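You operate a simulated robot arm through the tools that you are given. There is no shell and no other tool.

You are at the controls of a simulated robot arm. One attempt, no reset.

TASK
Tip the blue scoop into the Root feed bin; brush up the spill.
Fine: close the bin; scoop and brush go back where they stood; the other scoops stay. Set down upright: scoop, brush. What is to be rubbed or washed off counts as gone when no trace of it is left.

Only the result counts: the job must be done as asked and must still hold three seconds after the hand-in. Knocking over, shifting, dropping, spilling or breaking anything else fails it.

THE ROBOT
A 7-joint arm with a three-finger gripper, fixed in place. Base frame: the origin is on the floor under the middle of its stand, x ahead of it, y to its left, z up; the work surface is at about z = 800. Readings come in mm, rad, newtons and seconds.
With the tool pointing down near the work surface it reaches from about 480 to 920 mm from the base axis. Its first joint turns from -2.897 to 2.897 rad. Payload 2.69 kg.
Tool frame: the origin (TCP) lies between the finger pads and is the grasp point; the fingertips stand 29 mm ahead of it; z points along the fingers, y is the line along which they close. The gripper opens to 120 mm; its body begins 78 mm behind the TCP.
Orientation is told as [roll, pitch, yaw] about the base's x, y, z axes, in that order, counted from this pose: with the fingers straight down and closing along the base's y, the tool's x points along the base's -x, its y along +y and its z along -z.

THE INTERFACE
- The arm moves only by the tool send_rows. Its argument "moves" is a list of rows, each a list of 6 numbers: the shift along the tool's x, y, z in mm, then the turn, a rotation vector about the tool's x, y, z in rad. In form: [[tx, ty, tz, rx, ry, rz], ...]. A call has 1 to 20 rows; each row is the pose to reach, as a shift and turn from the pose commanded when the call began, along the tool's axes at that moment. "claw" is the finger opening in mm, from 0 to 120, set as the call begins (left out, the last holds). A row lasts 0.2 s, in which the tool goes at most 50 mm and 0.15 rad; a call with a longer step from one row to the next is refused whole, and so is a gripper value outside its range. Where a pose cannot be reached the arm comes as near as it can. A force on the tool above 60 N (or 10 N above the force at the start of the call, whichever is more), or a blocked arm, ends the call early, and 0.2 s more pass. The fingers move at their own pace (about 136.2 mm/s each) and stop on an object; they squeeze with about 30 N. The grip force told is the motor's: it shows also when the fingers shut on nothing. Time passes only in rows, and 0.2 s behind the last, so rows that repeat a pose let the fingers close. The reply holds the time, the measured pose of the TCP, the force on the tool along the base axes, the opening and the grip force, in the units named above and with some noise, with the torque about the TCP (base axes, N m) and any sound that the robot's microphone picked up.
- Cameras (640 x 400 px; columns grow to the right, rows downward): "scene" is fixed at [217.7, 498.7, 1428.8]; the picture's right is [-0.71, -0.70, 0.00], its down [-0.26, 0.26, -0.93] and it looks along [0.66, -0.66, -0.36] (base axes); focal length 284 px, centre (320, 200). "wrist" rides on the gripper at [63, 0, -104] in the tool frame; the picture's right is [0.00, 1.00, 0.00], its down [-0.83, 0.00, -0.56] and it looks along [-0.56, 0.00, 0.83] (tool axes); focal length 275 px, centre (320, 200). There is no depth. A picture from a camera that has moved, and an enlarged one, comes with that camera's place and axes in the base frame and with its lens. The place of the scene camera against the robot may be out by one fixed shift of up to 12 mm in any direction.
- capture(camera): a new picture of that camera. It takes no simulated time.
- slide_trunk(by): moves the trunk up (or, below 0, down) by that many mm; the arm rides with it, the base frame stays. It gives what a move gives, with no picture.
- close_up(camera, box): a new picture of the part [left, top, right, bottom] of that camera's present view, enlarged. It takes no simulated time.
- sign_off(): hands the job in; it is judged then, once.

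Places have to be worked out from the pictures, the camera data and where the tool is seen. Open the gripper and draw the arm clear of the work before you hand the job in, unless the task says otherwise.

The tools are called after "Call:" as a command line: name --pt "numbers of a row" for each row, then --argument value for the rest, lists and objects as JSON in quotes. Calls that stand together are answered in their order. send_rows: Moves the arm, as the interface text tells. Its arguments: {"type":"object","properties":{"moves":{"type":"array","items":{"type":"array","items":{"type":"number"}}},"claw":{"type":"number"}},"required":["moves"]} The other tools are called the same way: slide_trunk (by) moves the trunk up or down; capture (camera) takes a picture; close_up (camera, box) takes an enlarged picture of a part of a camera's view; sign_off () hands the job in.

At the start:

```text
time_s: 0.0
eef_pos: [508.9, -6.6, 1309.1]
tcp_rot: [-0.002, 0.0, 0.0]
ft_force: [-0.5, 0.1, 0.1]
ft_torque: [-0.01, 0.01, 0.01]
opening: 120.1
grasp_force: 0.1
trunk travel left (down, up): [-500.0, 86.0]
```

scene: 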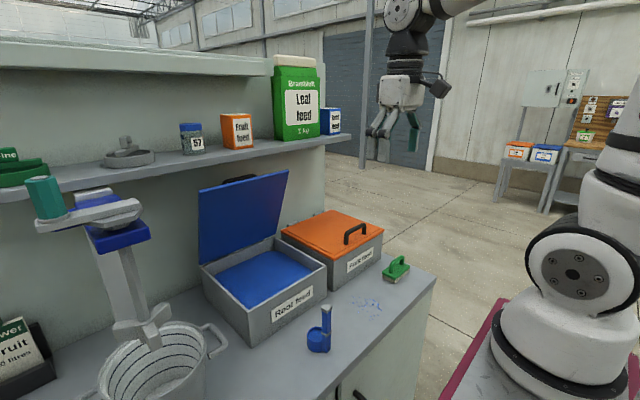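
wrist: 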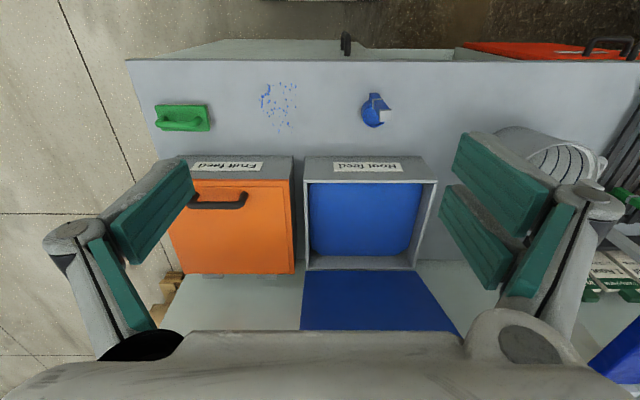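

The start pictures show the open Root feed bin, the closed Fruit feed bin, a blue scoop, a blue spill and a green brush on the counter. I take enlarged views first to place them precisely.

Call:
close_up --camera "wrist" --box '[130, 50, 450, 250]'

Call:
close_up --camera "scene" --box '[190, 160, 450, 370]'

Call:
close_up --camera "wrist" --box '[340, 80, 420, 130]'

Call:
close_up --camera "wrist" --box '[140, 80, 300, 180]'

Call:
close_up --camera "scene" --box '[290, 250, 430, 360]'

```text
2.00 times, centred on (290, 150) of wrist
camera zoom: at [445.5, -5.8, 1413.1], right [0.0, 1.0, 0.0], down [0.83, 0.0, 0.56], along [0.56, 0.0, -0.83], focal length 551 px, centre (380, 300)
```

zoom: 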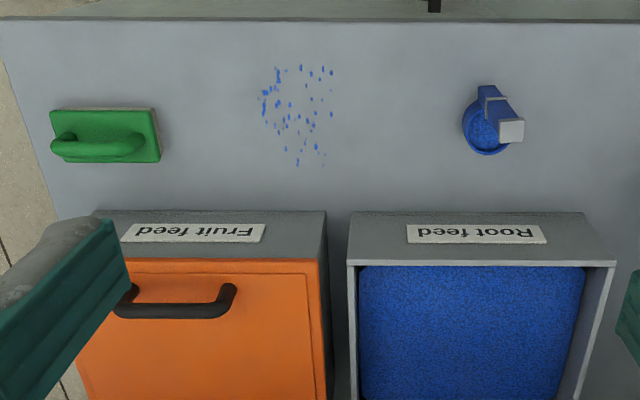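

```text
1.90 times, centred on (320, 265) of scene
camera zoom: at [217.7, 498.7, 1428.8], right [-0.71, -0.7, 0.0], down [-0.26, 0.26, -0.93], along [0.66, -0.66, -0.36], focal length 541 px, centre (320, 76)
```

zoom: 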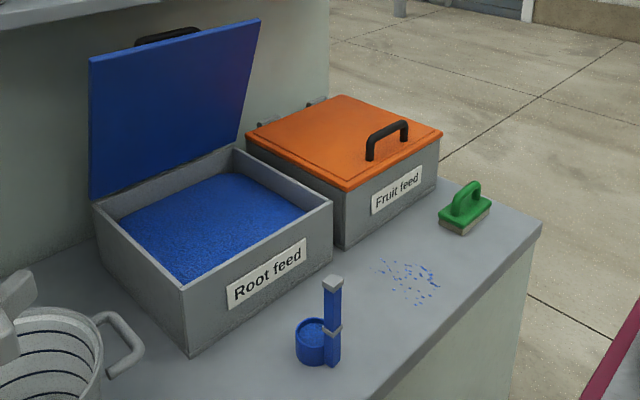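

```text
8.00 times, centred on (380, 105) of wrist
camera zoom: at [445.5, -5.8, 1413.1], right [0.0, 1.0, 0.0], down [0.83, 0.0, 0.56], along [0.56, 0.0, -0.83], focal length 2202 px, centre (-160, 960)
```

zoom: 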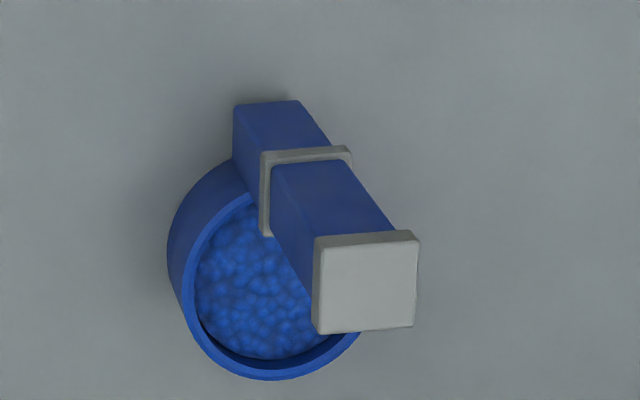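

```text
4.00 times, centred on (220, 130) of wrist
camera zoom: at [445.5, -5.8, 1413.1], right [0.0, 1.0, 0.0], down [0.83, 0.0, 0.56], along [0.56, 0.0, -0.83], focal length 1101 px, centre (720, 480)
```

zoom: 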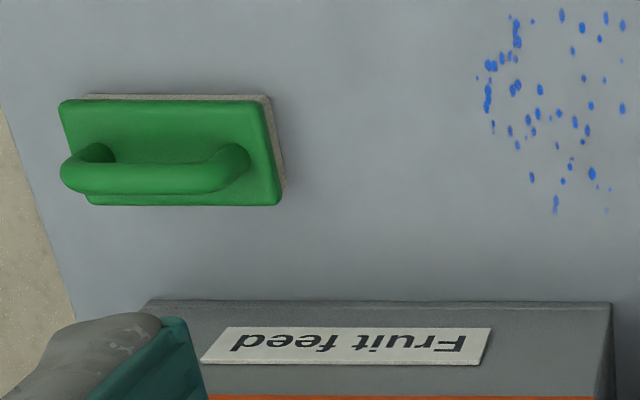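

```text
3.64 times, centred on (360, 305) of scene
camera zoom: at [217.7, 498.7, 1428.8], right [-0.71, -0.7, 0.0], down [-0.26, 0.26, -0.93], along [0.66, -0.66, -0.36], focal length 1033 px, centre (174, -182)
```

zoom: 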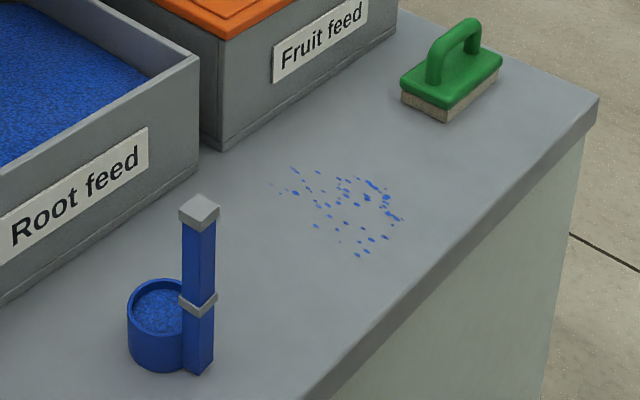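

The scoop stands at about x 600, y 107 with a tall upright square handle on its near side, the spill is about x 563–673, y −135…−55, and the brush is near (627, −297). Next I look at the gripper's fingers, the lid and the shelf more closely.

Call:
close_up --camera "scene" --box '[340, 40, 480, 170]'

Call:
close_up --camera "wrist" --box '[0, 120, 640, 400]'

Call:
close_up --camera "scene" --box '[0, 100, 200, 400]'

Call:
close_up --camera "scene" --box '[180, 60, 400, 280]'

Call:
close_up --camera "scene" --box '[480, 100, 640, 400]'

```text
3.08 times, centred on (410, 105) of scene
camera zoom: at [217.7, 498.7, 1428.8], right [-0.71, -0.7, 0.0], down [-0.26, 0.26, -0.93], along [0.66, -0.66, -0.36], focal length 874 px, centre (43, 492)
```

zoom: 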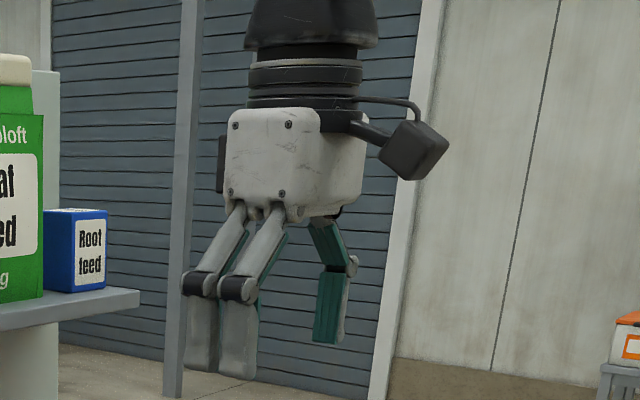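

```text
1.00 times, centred on (320, 260) of wrist (not enlarged: the box is as wide or as high as the picture)
camera zoom: at [445.5, -5.8, 1413.1], right [0.0, 1.0, 0.0], down [0.83, 0.0, 0.56], along [0.56, 0.0, -0.83], focal length 275 px, centre (320, 140)
```

zoom: 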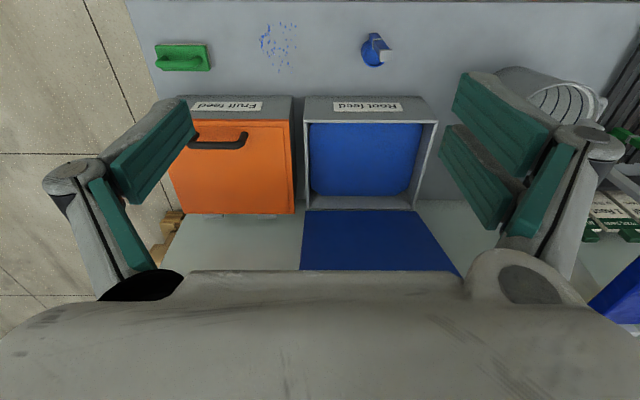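

```text
1.33 times, centred on (100, 250) of scene
camera zoom: at [217.7, 498.7, 1428.8], right [-0.71, -0.7, 0.0], down [-0.26, 0.26, -0.93], along [0.66, -0.66, -0.36], focal length 379 px, centre (613, 133)
```

zoom: 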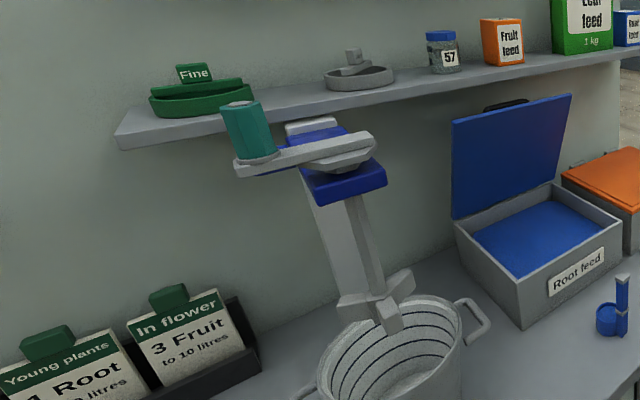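

```text
1.82 times, centred on (290, 170) of scene
camera zoom: at [217.7, 498.7, 1428.8], right [-0.71, -0.7, 0.0], down [-0.26, 0.26, -0.93], along [0.66, -0.66, -0.36], focal length 516 px, centre (374, 254)
```

zoom: 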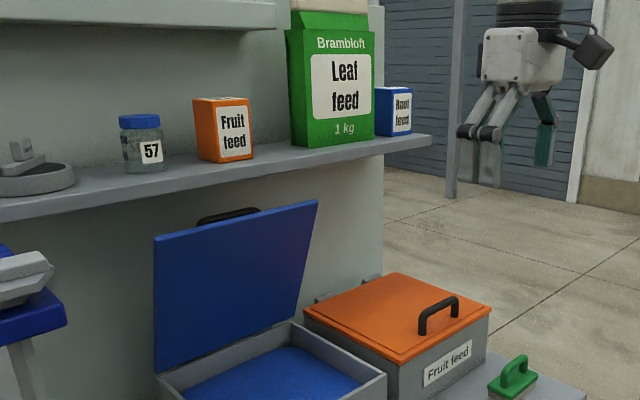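

```text
1.33 times, centred on (560, 250) of scene
camera zoom: at [217.7, 498.7, 1428.8], right [-0.71, -0.7, 0.0], down [-0.26, 0.26, -0.93], along [0.66, -0.66, -0.36], focal length 379 px, centre (0, 133)
```

zoom: 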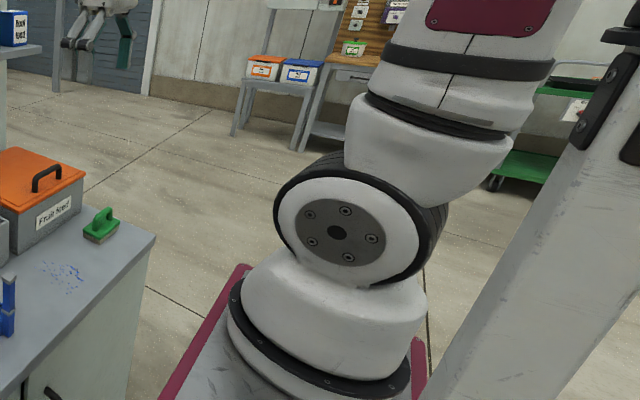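

The gripper has two fingers on the +y side and one on the −y side, and the lid of the Root bin leans forward at about 70° with its handle on the outer face. I plan to grasp the scoop's handle with the tool tilted forward, so I first test how well the arm tilts at a safe height above the counter.

Call:
send_rows --pt "-8 19 27 0 -0.1 0" --pt "-16 38 54 0 -0.2 0" --pt "-24 57 81 0 -0.3 0" --pt "-32 76 108 0 -0.4 0" --pt "-40 95 135 0 -0.5 0" --pt "-48 114 159 0 -0.6 0" --pt "-48 114 159 0 -0.7 0"

```text
time_s: 1.6
eef_pos: [575.2, 113.6, 1155.0]
tcp_rot: [0.061, -0.671, -0.054]
ft_force: [4.2, -9.6, 1.4]
ft_torque: [0.67, 0.29, 0.53]
opening: 120.0
grasp_force: 0.0
out of reach, approached as far as the arm can: row 7
trunk travel left (down, up): [-500.0, 86.0]
```

At this height the 0.7 rad tilt is just out of reach because the wrist is too near the shoulder. Lowering the trunk should give room, so I raise the tool first, then slide the trunk down.

Call:
send_rows --pt "-26 0 -33 0 0.05 0" --pt "-52 0 -66 0 0.1 0" --pt "-78 0 -98 0 0.15 0" --pt "-104 0 -131 0 0.2 0" --pt "-130 0 -164 0 0.2 0" --pt "-155 0 -196 0 0.2 0" --pt "-155 0 -196 0 0.2 0"

```text
time_s: 3.2
eef_pos: [565.2, 115.9, 1412.6]
tcp_rot: [-0.001, -0.499, -0.001]
ft_force: [0.4, -0.2, -0.2]
ft_torque: [-0.03, 0.04, 0.03]
opening: 120.1
grasp_force: 0.1
trunk travel left (down, up): [-500.0, 86.0]
```

The tool is at z 1412 with a 0.5 rad forward tilt. I lower the trunk by 300 mm, which brings the tool to about z 1112, still clear of everything.

Call:
slide_trunk --by -300

Call:
capture --camera "scene"

Call:
capture --camera "wrist"

```text
time_s: 6.2
eef_pos: [566.3, 116.8, 1109.4]
tcp_rot: [-0.001, -0.499, 0.0]
ft_force: [0.0, -0.2, -0.3]
ft_torque: [-0.03, -0.02, -0.01]
opening: 120.2
grasp_force: 0.1
trunk travel left (down, up): [-200.0, 386.0]
```

```text
taken
```

scene: 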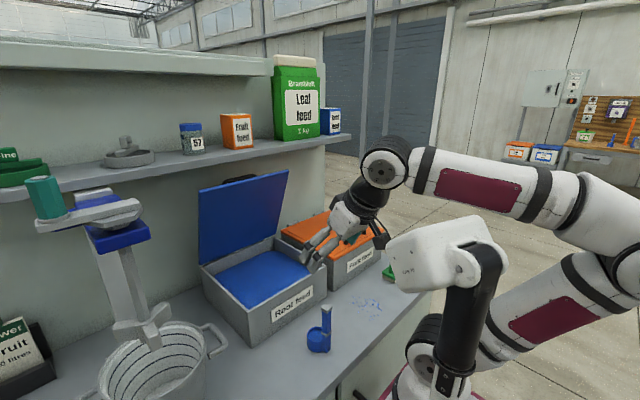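

```text
taken
camera wrist: at [460.5, 117.1, 1171.2], right [0.0, 1.0, 0.0], down [0.46, 0.0, 0.89], along [0.89, 0.0, -0.46], focal length 275 px, centre (320, 200)
```

wrist: 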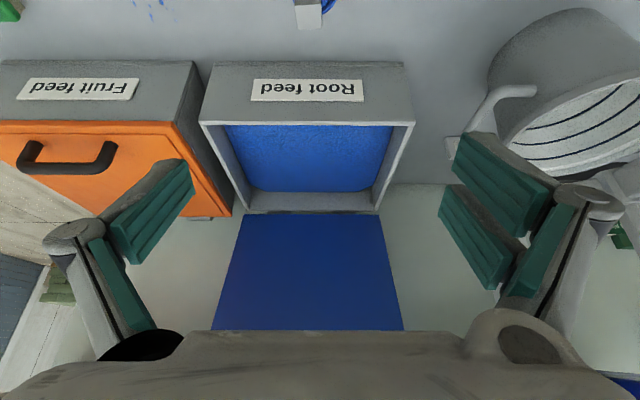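

Trunk lowering worked and the arm has more room. I move to a point in front of and above the scoop handle with a 0.75 rad tilt and look again.

Call:
send_rows --pt "27 -3 16 0 -0.06 0" --pt "55 -6 32 0 -0.12 0" --pt "82 -9 48 0 -0.18 0" --pt "110 -11 64 0 -0.25 0" --pt "110 -11 64 0 -0.25 0"

Call:
capture --camera "wrist"

Call:
capture --camera "scene"

```text
time_s: 7.4
eef_pos: [508.6, 89.5, 1014.3]
tcp_rot: [0.158, -0.732, -0.16]
ft_force: [1.0, -0.3, -0.4]
ft_torque: [-0.02, 0.01, -0.01]
opening: 120.2
grasp_force: 0.0
trunk travel left (down, up): [-200.0, 386.0]
```

```text
taken
camera wrist: at [392.1, 92.2, 1047.8], right [0.05, 0.99, 0.11], down [0.23, -0.12, 0.96], along [0.97, -0.02, -0.24], focal length 275 px, centre (320, 200)
```

wrist: 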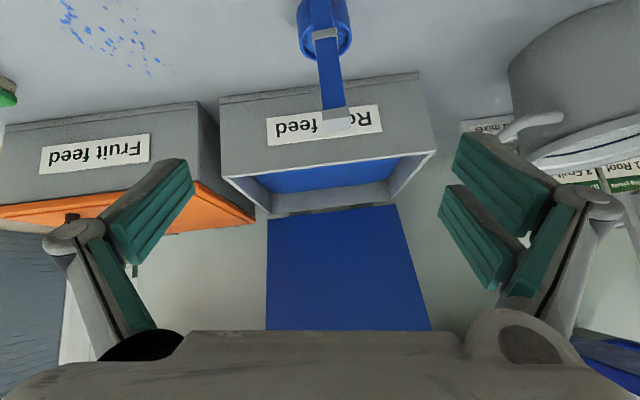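

```text
taken
```

scene: 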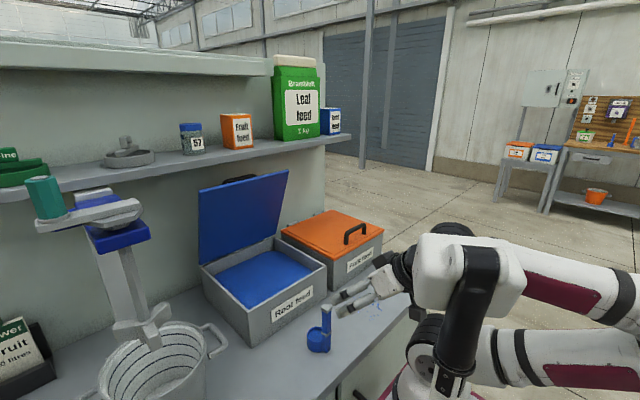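

The pose came out slightly off (y 89, some roll/yaw), so I hold a moment to see whether the arm is still settling.

Call:
send_rows --pt "0 0 0 0 0 0" --pt "0 0 0 0 0 0" --pt "0 0 0 0 0 0"

```text
time_s: 8.2
eef_pos: [508.8, 88.4, 1010.4]
tcp_rot: [0.152, -0.727, -0.159]
ft_force: [0.1, -1.1, -0.4]
ft_torque: [-0.01, 0.01, -0.01]
opening: 120.0
grasp_force: 0.0
trunk travel left (down, up): [-200.0, 386.0]
```

The arm cannot quite take that tilt so close in. I move outward to above the handle (x ≈ 587, z ≈ 1020), where there should be room, and check whether the pose comes true.

Call:
send_rows --pt "-26 0 15 0 0 0" --pt "-52 0 30 0 0 0" --pt "-77 0 45 0 0 0" --pt "-77 0 45 0 0 0" --pt "-77 0 45 0 0 0"

Call:
capture --camera "wrist"

```text
time_s: 9.4
eef_pos: [590.1, 99.9, 1020.2]
tcp_rot: [0.025, -0.743, -0.036]
ft_force: [-0.5, -0.1, -0.4]
ft_torque: [0.01, 0.02, 0.01]
opening: 120.3
grasp_force: 0.1
trunk travel left (down, up): [-200.0, 386.0]
```

```text
taken
camera wrist: at [472.8, 101.9, 1053.7], right [0.02, 1.0, 0.02], down [0.23, -0.02, 0.97], along [0.97, -0.01, -0.23], focal length 275 px, centre (320, 200)
```

wrist: 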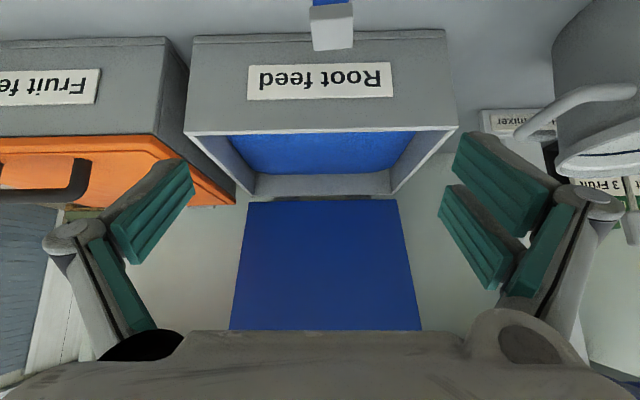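

Nearly exact here (small residual roll/yaw). Easing the tilt to 0.65 rad should make the pose fully reachable; I also correct toward the handle's line.

Call:
send_rows --pt "0 0 0 0 0.05 0" --pt "0 0 0 0 0.1 0" --pt "0 0 0 0 0.1 0" --pt "0 0 0 0 0.1 0"

Call:
capture --camera "wrist"

Call:
close_up --camera "wrist" --box '[280, 0, 360, 50]'

Call:
close_up --camera "scene" --box '[280, 180, 480, 360]'

```text
time_s: 10.4
eef_pos: [585.9, 103.7, 1021.1]
tcp_rot: [0.007, -0.651, -0.009]
ft_force: [0.7, 0.4, 0.5]
ft_torque: [-0.02, -0.01, -0.03]
opening: 119.9
grasp_force: 0.1
trunk travel left (down, up): [-200.0, 386.0]
```

```text
taken
camera wrist: at [474.1, 104.5, 1065.5], right [0.0, 1.0, 0.0], down [0.33, 0.0, 0.95], along [0.95, 0.0, -0.33], focal length 275 px, centre (320, 200)
```

wrist: 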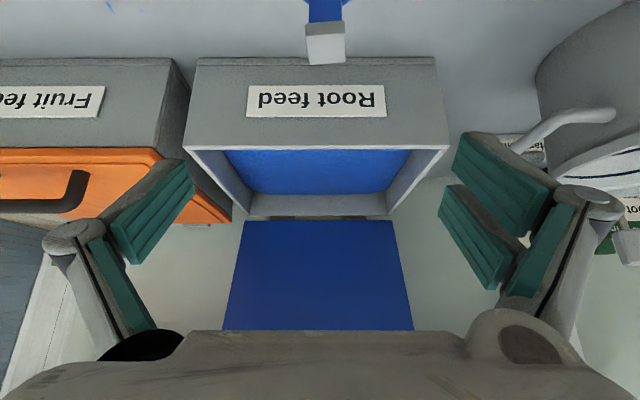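

```text
8.00 times, centred on (320, 25) of wrist
camera zoom: at [474.1, 104.5, 1065.5], right [0.0, 1.0, 0.0], down [0.33, 0.0, 0.95], along [0.95, 0.0, -0.33], focal length 2202 px, centre (320, 1600)
```

zoom: 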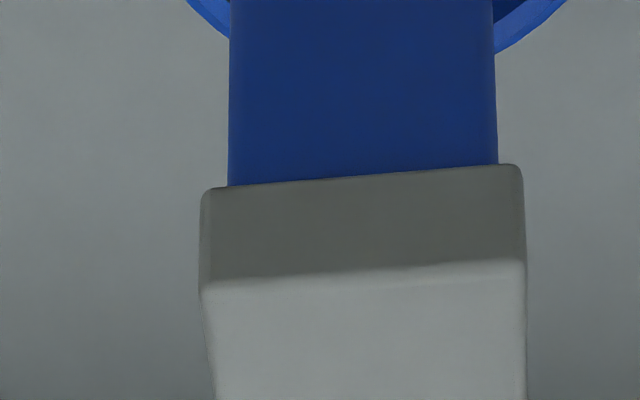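

```text
2.22 times, centred on (380, 270) of scene
camera zoom: at [217.7, 498.7, 1428.8], right [-0.71, -0.7, 0.0], down [-0.26, 0.26, -0.93], along [0.66, -0.66, -0.36], focal length 631 px, centre (187, 44)
```

zoom: 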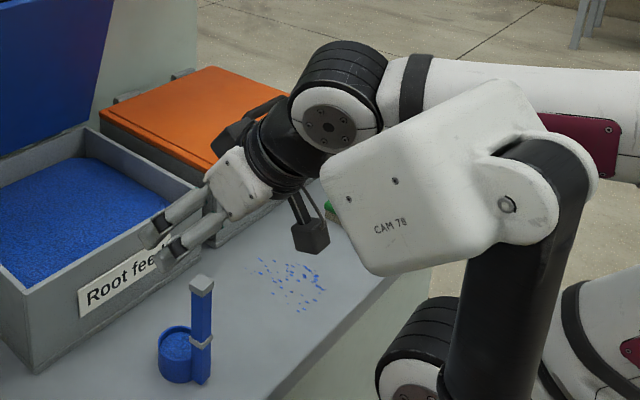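

The tilt now tracks exactly (pitch −0.651) and the handle's cap is almost centred between the fingers. I take the full scene picture to understand the white housing labelled "CAM" near the arm.

Call:
capture --camera "scene"

Call:
close_up --camera "scene" --box '[360, 180, 640, 400]'

```text
taken
```

scene: 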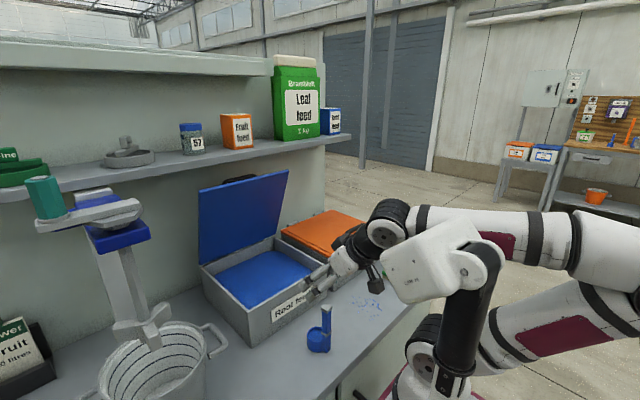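

```text
1.82 times, centred on (500, 290) of scene
camera zoom: at [217.7, 498.7, 1428.8], right [-0.71, -0.7, 0.0], down [-0.26, 0.26, -0.93], along [0.66, -0.66, -0.36], focal length 516 px, centre (-7, 36)
```

zoom: 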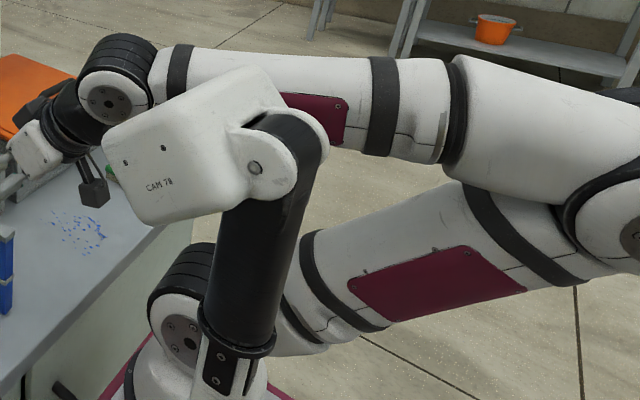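

The white housing is the robot's own mast camera, so no obstacle to the task. The handle is at about (589, 107), turned roughly 0.1 rad, with its cap top near z 940; I align the tool in yaw and position above it.

Call:
send_rows --pt "-1 2 1 -0.03 0 -0.04" --pt "-2 3.7 2.6 -0.0605 0 -0.0796" --pt "-2 3.7 2.6 -0.0605 0 -0.0796" --pt "-2 3.7 2.6 -0.0605 0 -0.0796"

Call:
close_up --camera "wrist" --box '[270, 0, 370, 63]'

```text
time_s: 11.4
eef_pos: [589.7, 108.8, 1019.2]
tcp_rot: [-0.001, -0.651, 0.101]
ft_force: [-0.1, -0.1, 0.0]
ft_torque: [-0.01, 0.03, 0.01]
opening: 119.8
grasp_force: 0.0
trunk travel left (down, up): [-200.0, 386.0]
```

```text
6.35 times, centred on (320, 32) of wrist
camera zoom: at [477.1, 98.4, 1064.7], right [-0.1, 0.99, 0.0], down [0.32, 0.04, 0.95], along [0.94, 0.1, -0.33], focal length 1748 px, centre (320, 1270)
```

zoom: 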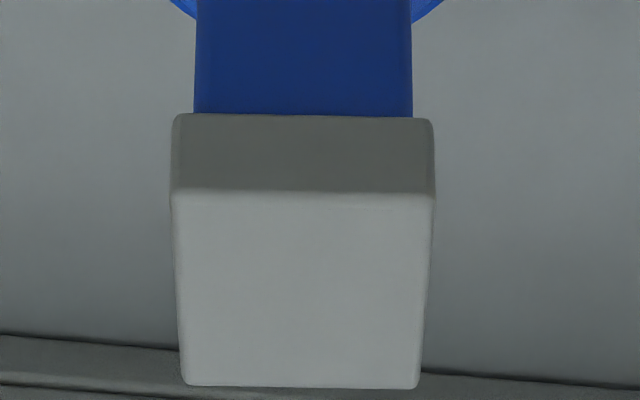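

The yaw is overcorrected by about 0.03 rad and the handle sits 1.4 mm off centre; I fix both, then lower the trunk 100 mm to bring the open fingers around the handle.

Call:
send_rows --pt "0 -1.4 0 0.018 0 0.024" --pt "0 -1.4 0 0.018 0 0.024" --pt "0 -1.4 0 0.018 0 0.024"

Call:
slide_trunk --by -100

Call:
capture --camera "scene"

Call:
capture --camera "wrist"

Call:
close_up --camera "scene" --box '[270, 240, 400, 370]'

```text
time_s: 12.2
eef_pos: [590.8, 105.5, 1019.1]
tcp_rot: [0.005, -0.647, 0.059]
ft_force: [-1.0, -0.5, -0.4]
ft_torque: [0.0, -0.02, -0.02]
opening: 120.0
grasp_force: 0.0
trunk travel left (down, up): [-200.0, 386.0]
```

```text
time_s: 13.5
eef_pos: [592.9, 99.4, 914.2]
tcp_rot: [0.023, -0.63, 0.034]
ft_force: [0.3, 0.4, -0.3]
ft_torque: [0.01, -0.02, 0.0]
opening: 120.2
grasp_force: 0.2
trunk travel left (down, up): [-100.0, 486.0]
```

```text
taken
```

scene: 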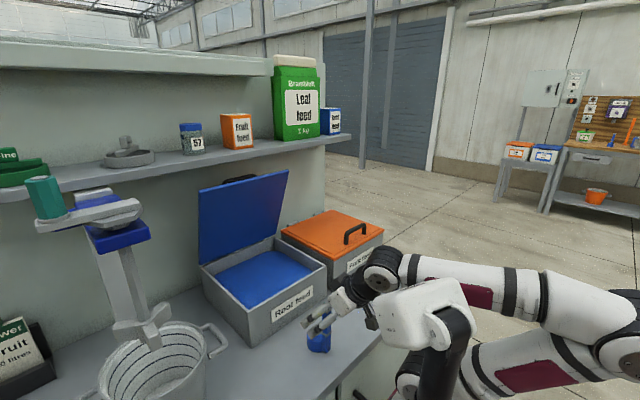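

```text
taken
camera wrist: at [480.7, 94.2, 961.9], right [-0.05, 1.0, 0.02], down [0.34, 0.0, 0.94], along [0.94, 0.05, -0.34], focal length 275 px, centre (320, 200)
```

wrist: 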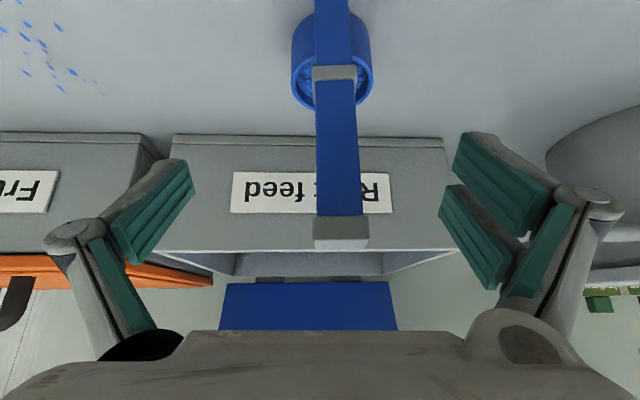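

```text
3.08 times, centred on (335, 305) of scene
camera zoom: at [217.7, 498.7, 1428.8], right [-0.71, -0.7, 0.0], down [-0.26, 0.26, -0.93], along [0.66, -0.66, -0.36], focal length 874 px, centre (274, -123)
```

zoom: 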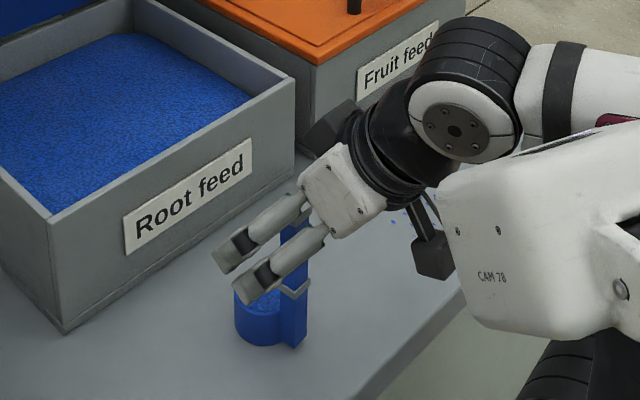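

After the slide the tool drifted a few mm (y 99, slight turn) and the handle shows about 8 mm toward +y. I send a hold to see whether the command still stands, before correcting.

Call:
send_rows --pt "0 0 0 0 0 0" --pt "0 0 0 0 0 0"

```text
time_s: 14.1
eef_pos: [591.6, 100.3, 915.4]
tcp_rot: [0.021, -0.631, 0.036]
ft_force: [-0.6, 0.2, 0.1]
ft_torque: [-0.04, 0.02, 0.02]
opening: 120.1
grasp_force: 0.0
trunk travel left (down, up): [-100.0, 486.0]
```

The command now equals this drifted pose. I correct to the handle centre and mid-height (about 588, 107, 903) with the tilt and yaw set straight.

Call:
send_rows --pt "5 3.5 4 0 -0.01 -0.014" --pt "10 7 7.5 0 -0.019 -0.0275" --pt "10 7 7.5 0 -0.019 -0.0275" --pt "10 7 7.5 0 -0.019 -0.0275"

Call:
capture --camera "wrist"

Call:
close_up --camera "wrist" --box '[260, 0, 400, 260]'

```text
time_s: 15.1
eef_pos: [588.8, 106.7, 904.3]
tcp_rot: [0.002, -0.656, 0.071]
ft_force: [-0.1, -0.6, 0.2]
ft_torque: [0.02, 0.01, -0.02]
opening: 120.2
grasp_force: 0.1
trunk travel left (down, up): [-100.0, 486.0]
```

```text
taken
camera wrist: at [476.0, 99.7, 949.0], right [-0.08, 1.0, 0.0], down [0.32, 0.03, 0.95], along [0.94, 0.07, -0.32], focal length 275 px, centre (320, 200)
```

wrist: 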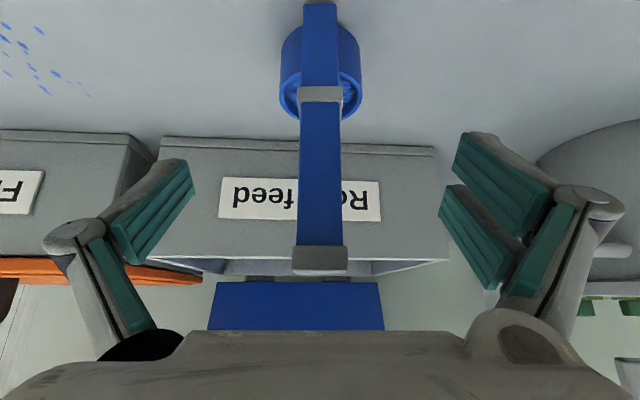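

```text
1.54 times, centred on (330, 130) of wrist
camera zoom: at [476.0, 99.7, 949.0], right [-0.08, 1.0, 0.0], down [0.32, 0.03, 0.95], along [0.94, 0.07, -0.32], focal length 424 px, centre (305, 308)
```

zoom: 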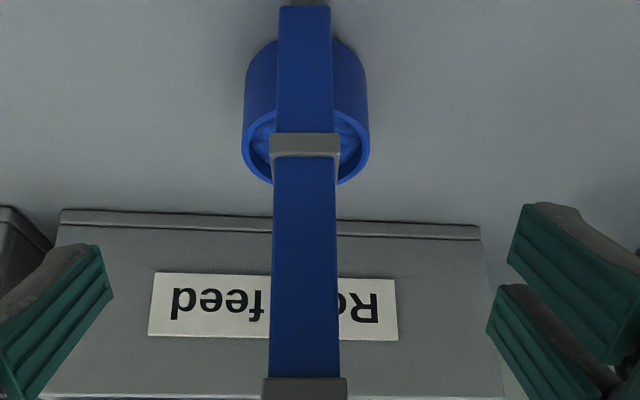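

The handle is centred between the fingers and squared to them, TCP at mid-handle between collar (z 868) and cap (z 932). I close the gripper in place.

Call:
send_rows --pt "0 0 0 0 0 0" --pt "0 0 0 0 0 0" --pt "0 0 0 0 0 0" --pt "0 0 0 0 0 0" --pt "0 0 0 0 0 0" --claw 8

Call:
capture --camera "wrist"

Call:
close_up --camera "scene" --box '[270, 240, 400, 370]'

```text
time_s: 16.3
eef_pos: [588.8, 108.1, 906.1]
tcp_rot: [0.0, -0.658, 0.072]
ft_force: [0.8, 0.8, 1.0]
ft_torque: [0.08, -0.08, -0.01]
opening: 16.8
grasp_force: 29.9
trunk travel left (down, up): [-100.0, 486.0]
```

```text
taken
camera wrist: at [475.6, 100.1, 949.2], right [-0.08, 1.0, 0.0], down [0.32, 0.03, 0.95], along [0.95, 0.07, -0.32], focal length 275 px, centre (320, 200)
```

wrist: 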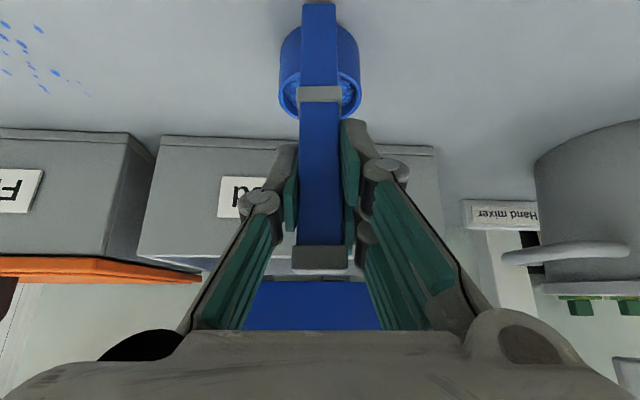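

```text
3.08 times, centred on (335, 305) of scene
camera zoom: at [217.7, 498.7, 1428.8], right [-0.71, -0.7, 0.0], down [-0.26, 0.26, -0.93], along [0.66, -0.66, -0.36], focal length 874 px, centre (274, -123)
```

zoom: 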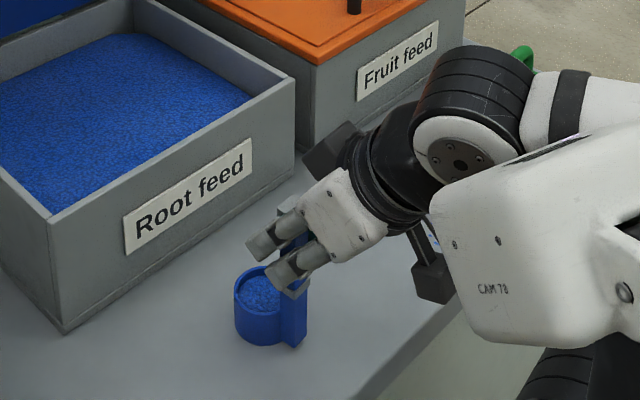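

The scoop is held firmly (opening 16.8, 30 N). I lift it straight up about 155 mm, keeping the cup level.

Call:
send_rows --pt "-3 0 -4 0 0 0" --pt "-9 0 -12 0 0 0" --pt "-18 0 -24 0 0 0" --pt "-30 0 -39 0 0 0" --pt "-43 0 -55 0 0 0" --pt "-56 0 -72 0 0 0" --pt "-69 0 -89 0 0 0" --pt "-81 0 -105 0 0 0" --pt "-90 0 -117 0 0 0" --pt "-95 0 -123 0 0 0" --pt "-95 0 -123 0 0 0"

Call:
capture --camera "wrist"

Call:
capture --camera "scene"

```text
time_s: 18.7
eef_pos: [583.5, 118.1, 1065.1]
tcp_rot: [-0.021, -0.669, 0.106]
ft_force: [0.2, 0.6, -1.4]
ft_torque: [0.0, 0.03, -0.01]
opening: 17.0
grasp_force: 30.0
trunk travel left (down, up): [-100.0, 486.0]
```

```text
taken
camera wrist: at [470.9, 108.2, 1107.2], right [-0.1, 1.0, -0.02], down [0.3, 0.05, 0.95], along [0.95, 0.09, -0.31], focal length 275 px, centre (320, 200)
```

wrist: 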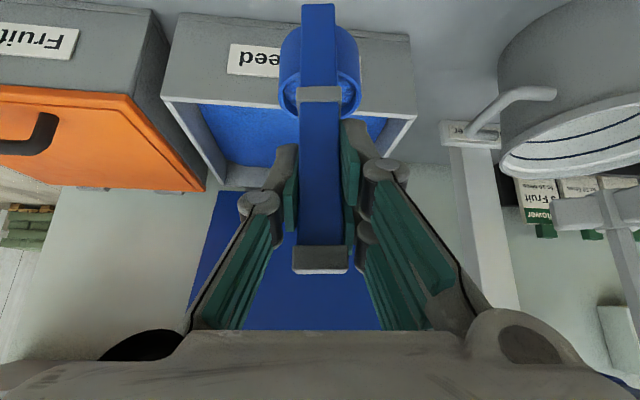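

```text
taken
```

scene: 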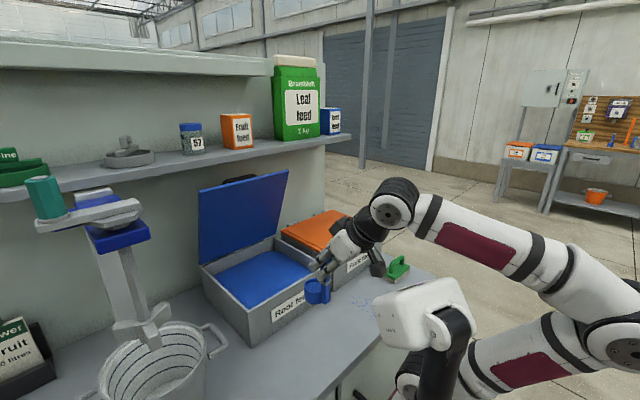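

Lift went well; the cup is level above z 955. Now I carry it forward until the cup is over the Root feed bin, with a gentle ramp.

Call:
send_rows --pt "-4 -0.6 3 0 0 0" --pt "-13 -2 10 0 0 0" --pt "-28 -4 21 0 0 0" --pt "-47 -7 36 0 0 0" --pt "-68 -10 53 0 0 0" --pt "-90 -13 70 0 0 0" --pt "-112 -16 87 0 0 0" --pt "-132 -19 102 0 0 0" --pt "-149 -22 115 0 0 0" --pt "-162 -24 125 0 0 0" --pt "-169 -25 130 0 0 0" --pt "-171 -25.4 132 0 0 0" --pt "-171 -25.4 132 0 0 0"

Call:
capture --camera "wrist"

Call:
capture --camera "scene"

```text
time_s: 21.5
eef_pos: [801.7, 112.3, 1065.3]
tcp_rot: [-0.021, -0.669, 0.105]
ft_force: [0.0, -0.3, -0.6]
ft_torque: [-0.01, 0.01, -0.03]
opening: 17.0
grasp_force: 30.0
trunk travel left (down, up): [-100.0, 486.0]
```

```text
taken
camera wrist: at [688.8, 102.7, 1108.7], right [-0.1, 1.0, -0.02], down [0.3, 0.05, 0.95], along [0.95, 0.08, -0.31], focal length 275 px, centre (320, 200)
```

wrist: 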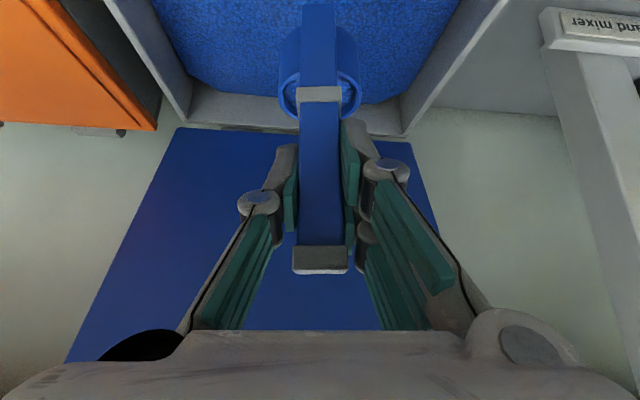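

```text
taken
```

scene: 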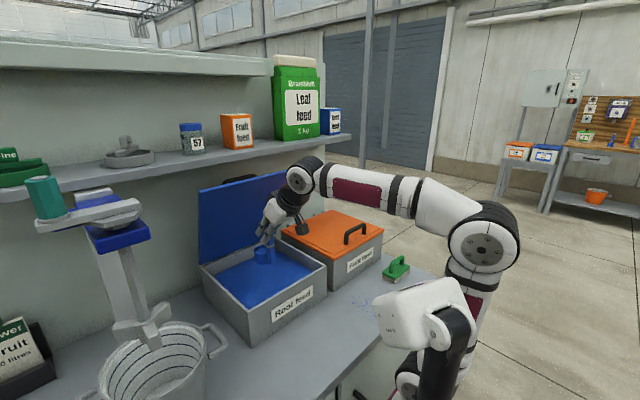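

The cup is over the open bin at about (836, 115), rim near z 998. I start the pour by turning the tool about its axis while pitching it up, watching that the arm follows.

Call:
send_rows --pt "2.6 -0.2 1.7 -0.061 0 0.126" --pt "5.3 -0.4 3.4 -0.122 0 0.252" --pt "7.9 -0.6 5.0 -0.183 0 0.378" --pt "10.5 -0.8 6.7 -0.244 0 0.504" --pt "13.2 -1.1 8.4 -0.305 0 0.63" --pt "15.8 -1.3 10.1 -0.365 0 0.756"

Call:
capture --camera "wrist"

Call:
capture --camera "scene"

```text
time_s: 22.9
eef_pos: [795.8, 109.9, 1048.5]
tcp_rot: [0.784, -0.369, -0.704]
ft_force: [0.6, 0.2, -1.2]
ft_torque: [-0.06, 0.04, 0.0]
opening: 16.7
grasp_force: 29.5
trunk travel left (down, up): [-100.0, 486.0]
```

```text
taken
camera wrist: at [683.1, 108.8, 1094.0], right [0.26, 0.71, 0.66], down [0.23, -0.71, 0.67], along [0.94, -0.02, -0.35], focal length 275 px, centre (320, 200)
```

wrist: 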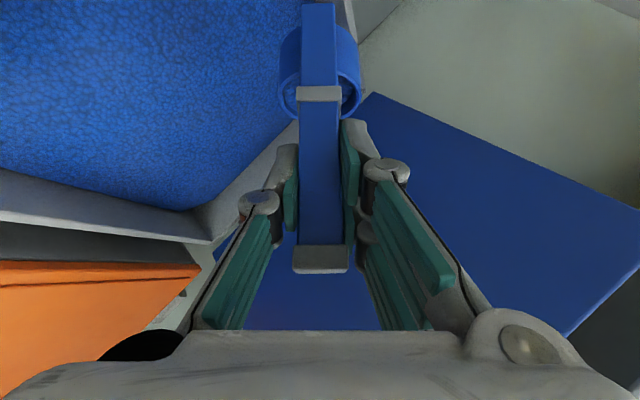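

```text
taken
```

scene: 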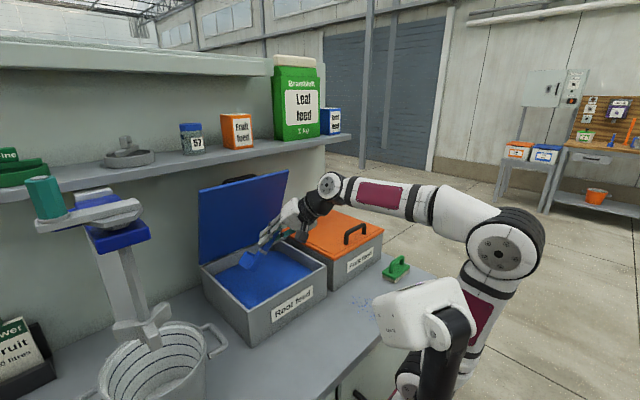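

The arm follows; the cup is tilted about 42° toward −y over the bin. I carry on with the same turn.

Call:
send_rows --pt "1.6 -2.5 1.2 -0.0625 0 0.1294" --pt "3.2 -4.9 2.5 -0.125 0 0.2588" --pt "4.8 -7.4 3.7 -0.1875 0 0.3882" --pt "6.4 -9.8 4.9 -0.25 0 0.5176" --pt "8.0 -12.3 6.2 -0.3125 0 0.647" --pt "9.7 -14.8 7.4 -0.375 0 0.7764" --pt "11.3 -17.2 8.6 -0.4375 0 0.9058" --pt "12.9 -19.7 9.8 -0.5 0 1.0352" --pt "14.5 -22.1 11.1 -0.5625 0 1.1646" --pt "16.1 -24.6 12.3 -0.625 0 1.294"

Call:
capture --camera "wrist"

Call:
capture --camera "scene"

```text
time_s: 25.1
eef_pos: [785.4, 106.6, 1018.3]
tcp_rot: [1.365, 0.782, -1.288]
ft_force: [-0.8, 0.6, 0.5]
ft_torque: [-0.03, 0.02, 0.0]
opening: 17.0
grasp_force: 30.4
trunk travel left (down, up): [-100.0, 486.0]
```

```text
taken
camera wrist: at [680.2, 107.2, 1077.0], right [0.39, -0.6, 0.7], down [-0.33, -0.8, -0.5], along [0.86, -0.04, -0.51], focal length 275 px, centre (320, 200)
```

wrist: 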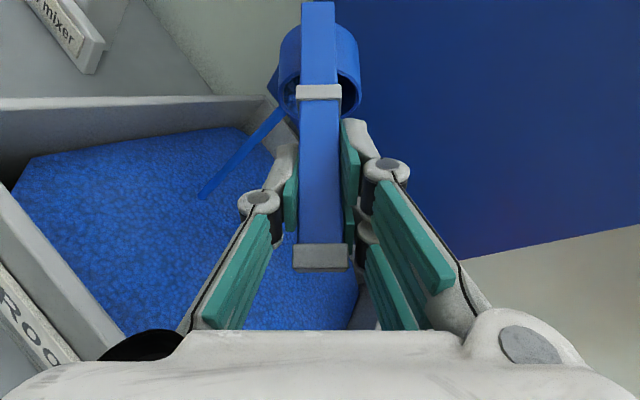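

```text
taken
```

scene: 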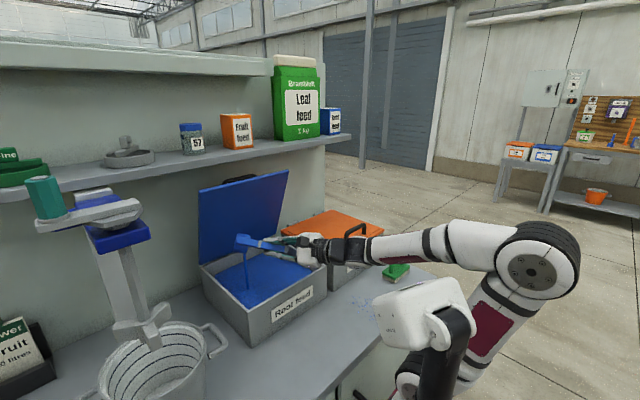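

A stream of feed is falling into the bin and the cup is at about 109° of tilt. I finish the turn and then hold to let it empty.

Call:
send_rows --pt "-2 -2.2 -0.4 -0.0625 0 0.1294" --pt "-4 -4.5 -0.9 -0.125 0 0.2588" --pt "-6 -6.8 -1.3 -0.1875 0 0.3882" --pt "-8 -9 -1.7 -0.25 0 0.5176" --pt "-10.5 -11.3 -2.2 -0.3125 0 0.647" --pt "-12.7 -13.6 -2.6 -0.37 0 0.766" --pt "-12.7 -13.6 -2.6 -0.37 0 0.766" --pt "-12.7 -13.6 -2.6 -0.37 0 0.766" --pt "-12.7 -13.6 -2.6 -0.37 0 0.766" --pt "-12.7 -13.6 -2.6 -0.37 0 0.766" --pt "-12.7 -13.6 -2.6 -0.37 0 0.766"

Call:
capture --camera "wrist"

Call:
capture --camera "scene"

Call:
close_up --camera "scene" --box '[190, 210, 350, 350]'

```text
time_s: 26.6
eef_pos: [813.8, 79.0, 968.3]
tcp_rot: [-0.773, 1.416, 2.462]
ft_force: [0.1, 0.2, -0.6]
ft_torque: [-0.04, 0.06, 0.0]
opening: 16.5
grasp_force: 30.0
out of reach, approached as far as the arm can: row 4, 5, 6, 7
trunk travel left (down, up): [-100.0, 486.0]
stopped in row 7: the arm was blocked; the commanded pose is now the measured one
```

```text
taken
camera wrist: at [718.3, 63.0, 1043.2], right [0.09, -0.99, -0.1], down [-0.65, 0.02, -0.76], along [0.76, 0.14, -0.64], focal length 275 px, centre (320, 200)
```

wrist: 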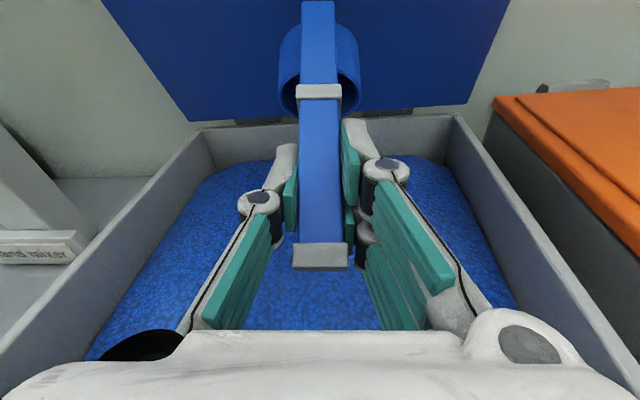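

```text
taken
```

scene: 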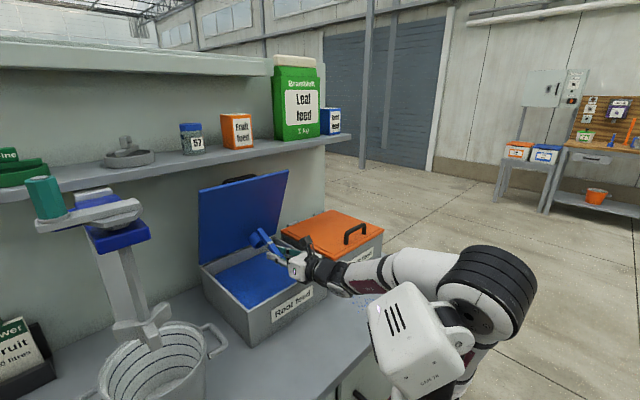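

```text
2.86 times, centred on (270, 280) of scene
camera zoom: at [217.7, 498.7, 1428.8], right [-0.71, -0.7, 0.0], down [-0.26, 0.26, -0.93], along [0.66, -0.66, -0.36], focal length 811 px, centre (463, -29)
```

zoom: 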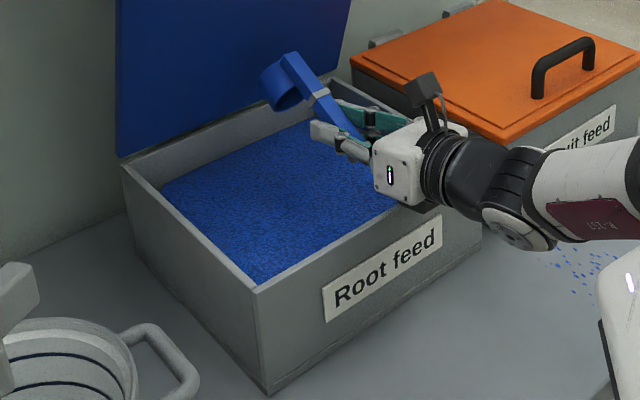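

The last rows were at the arm's limit and it touched something lightly, but the cup is now tilted about 122° and the stream has stopped. I look closely at the cup and the bin before backing out.

Call:
close_up --camera "wrist" --box '[250, 0, 390, 110]'

Call:
close_up --camera "scene" --box '[240, 220, 400, 310]'

```text
3.64 times, centred on (320, 55) of wrist
camera zoom: at [718.3, 63.0, 1043.2], right [0.09, -0.99, -0.1], down [-0.65, 0.02, -0.76], along [0.76, 0.14, -0.64], focal length 1001 px, centre (320, 727)
```

zoom: 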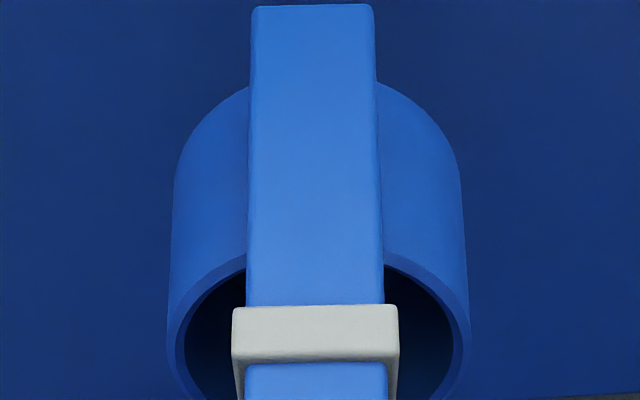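

```text
4.00 times, centred on (320, 265) of scene
camera zoom: at [217.7, 498.7, 1428.8], right [-0.71, -0.7, 0.0], down [-0.26, 0.26, -0.93], along [0.66, -0.66, -0.36], focal length 1136 px, centre (320, -60)
```

zoom: 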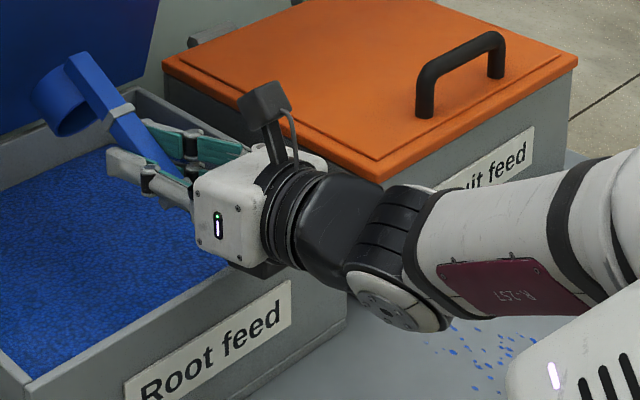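

The cup is empty and dark inside; the gripper body hovers right at the bin's front rim. I raise the tool straight up 60 mm to clear it.

Call:
send_rows --pt "10 -1 -1 0 0 0" --pt "25 -2.5 -2.7 0 0 0" --pt "42 -4.2 -4.5 0 0 0" --pt "59 -6 -6.4 0 0 0" --pt "59 -6 -6.4 0 0 0"

Call:
capture --camera "scene"

```text
time_s: 27.8
eef_pos: [814.7, 73.8, 1029.4]
tcp_rot: [-0.789, 1.416, 2.441]
ft_force: [-0.4, 0.4, 0.0]
ft_torque: [0.02, 0.06, -0.02]
opening: 16.8
grasp_force: 29.9
trunk travel left (down, up): [-100.0, 486.0]
```

```text
taken
```

scene: 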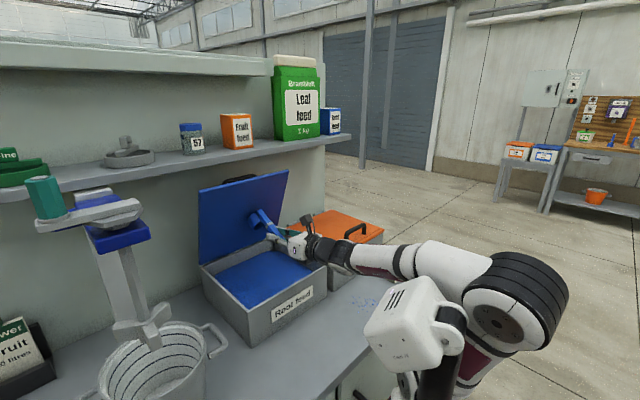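

The cup is near the open lid, so I pull back toward x 775 while starting to turn the tool back the way it came (opposite sense), over the bin.

Call:
send_rows --pt "3 -10 -10 0 0 0" --pt "6 -20 -20 0.0507 -0.0043 -0.1192" --pt "9 -30 -30 0.1014 -0.0086 -0.2384" --pt "11.7 -39.2 -38.6 0.1521 -0.0129 -0.3576" --pt "11.7 -39.2 -38.6 0.2028 -0.0172 -0.4768" --pt "11.7 -39.2 -38.6 0.2535 -0.0215 -0.596" --pt "11.7 -39.2 -38.6 0.3042 -0.0258 -0.7152" --pt "11.7 -39.2 -38.6 0.3549 -0.0301 -0.8344" --pt "11.7 -39.2 -38.6 0.4056 -0.0344 -0.9536" --pt "11.7 -39.2 -38.6 0.4563 -0.0387 -1.0728" --pt "11.7 -39.2 -38.6 0.507 -0.043 -1.192" --pt "11.7 -39.2 -38.6 0.5577 -0.0473 -1.3112" --pt "11.7 -39.2 -38.6 0.6084 -0.0516 -1.4304"

Call:
capture --camera "wrist"

Call:
capture --camera "scene"

```text
time_s: 30.6
eef_pos: [773.8, 110.3, 1049.4]
tcp_rot: [1.095, 0.3, -1.164]
ft_force: [-0.4, -0.8, -0.5]
ft_torque: [-0.08, 0.02, -0.01]
opening: 16.6
grasp_force: 29.7
trunk travel left (down, up): [-100.0, 486.0]
```

```text
taken
camera wrist: at [670.4, 117.0, 1113.4], right [0.52, -0.06, 0.85], down [-0.11, -0.99, 0.0], along [0.85, -0.09, -0.53], focal length 275 px, centre (320, 200)
```

wrist: 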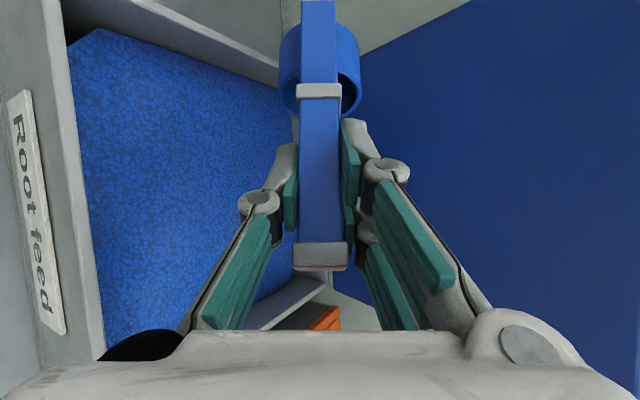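

```text
taken
```

scene: 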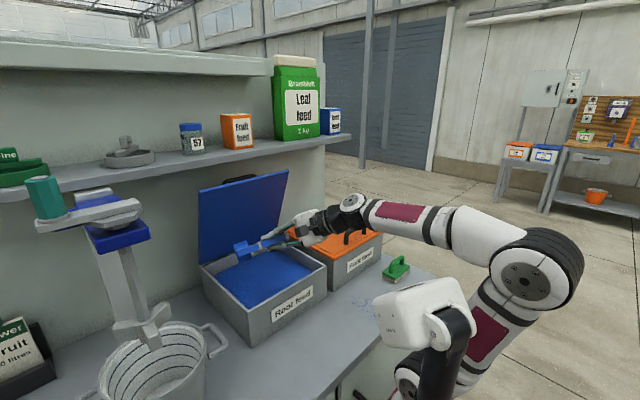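

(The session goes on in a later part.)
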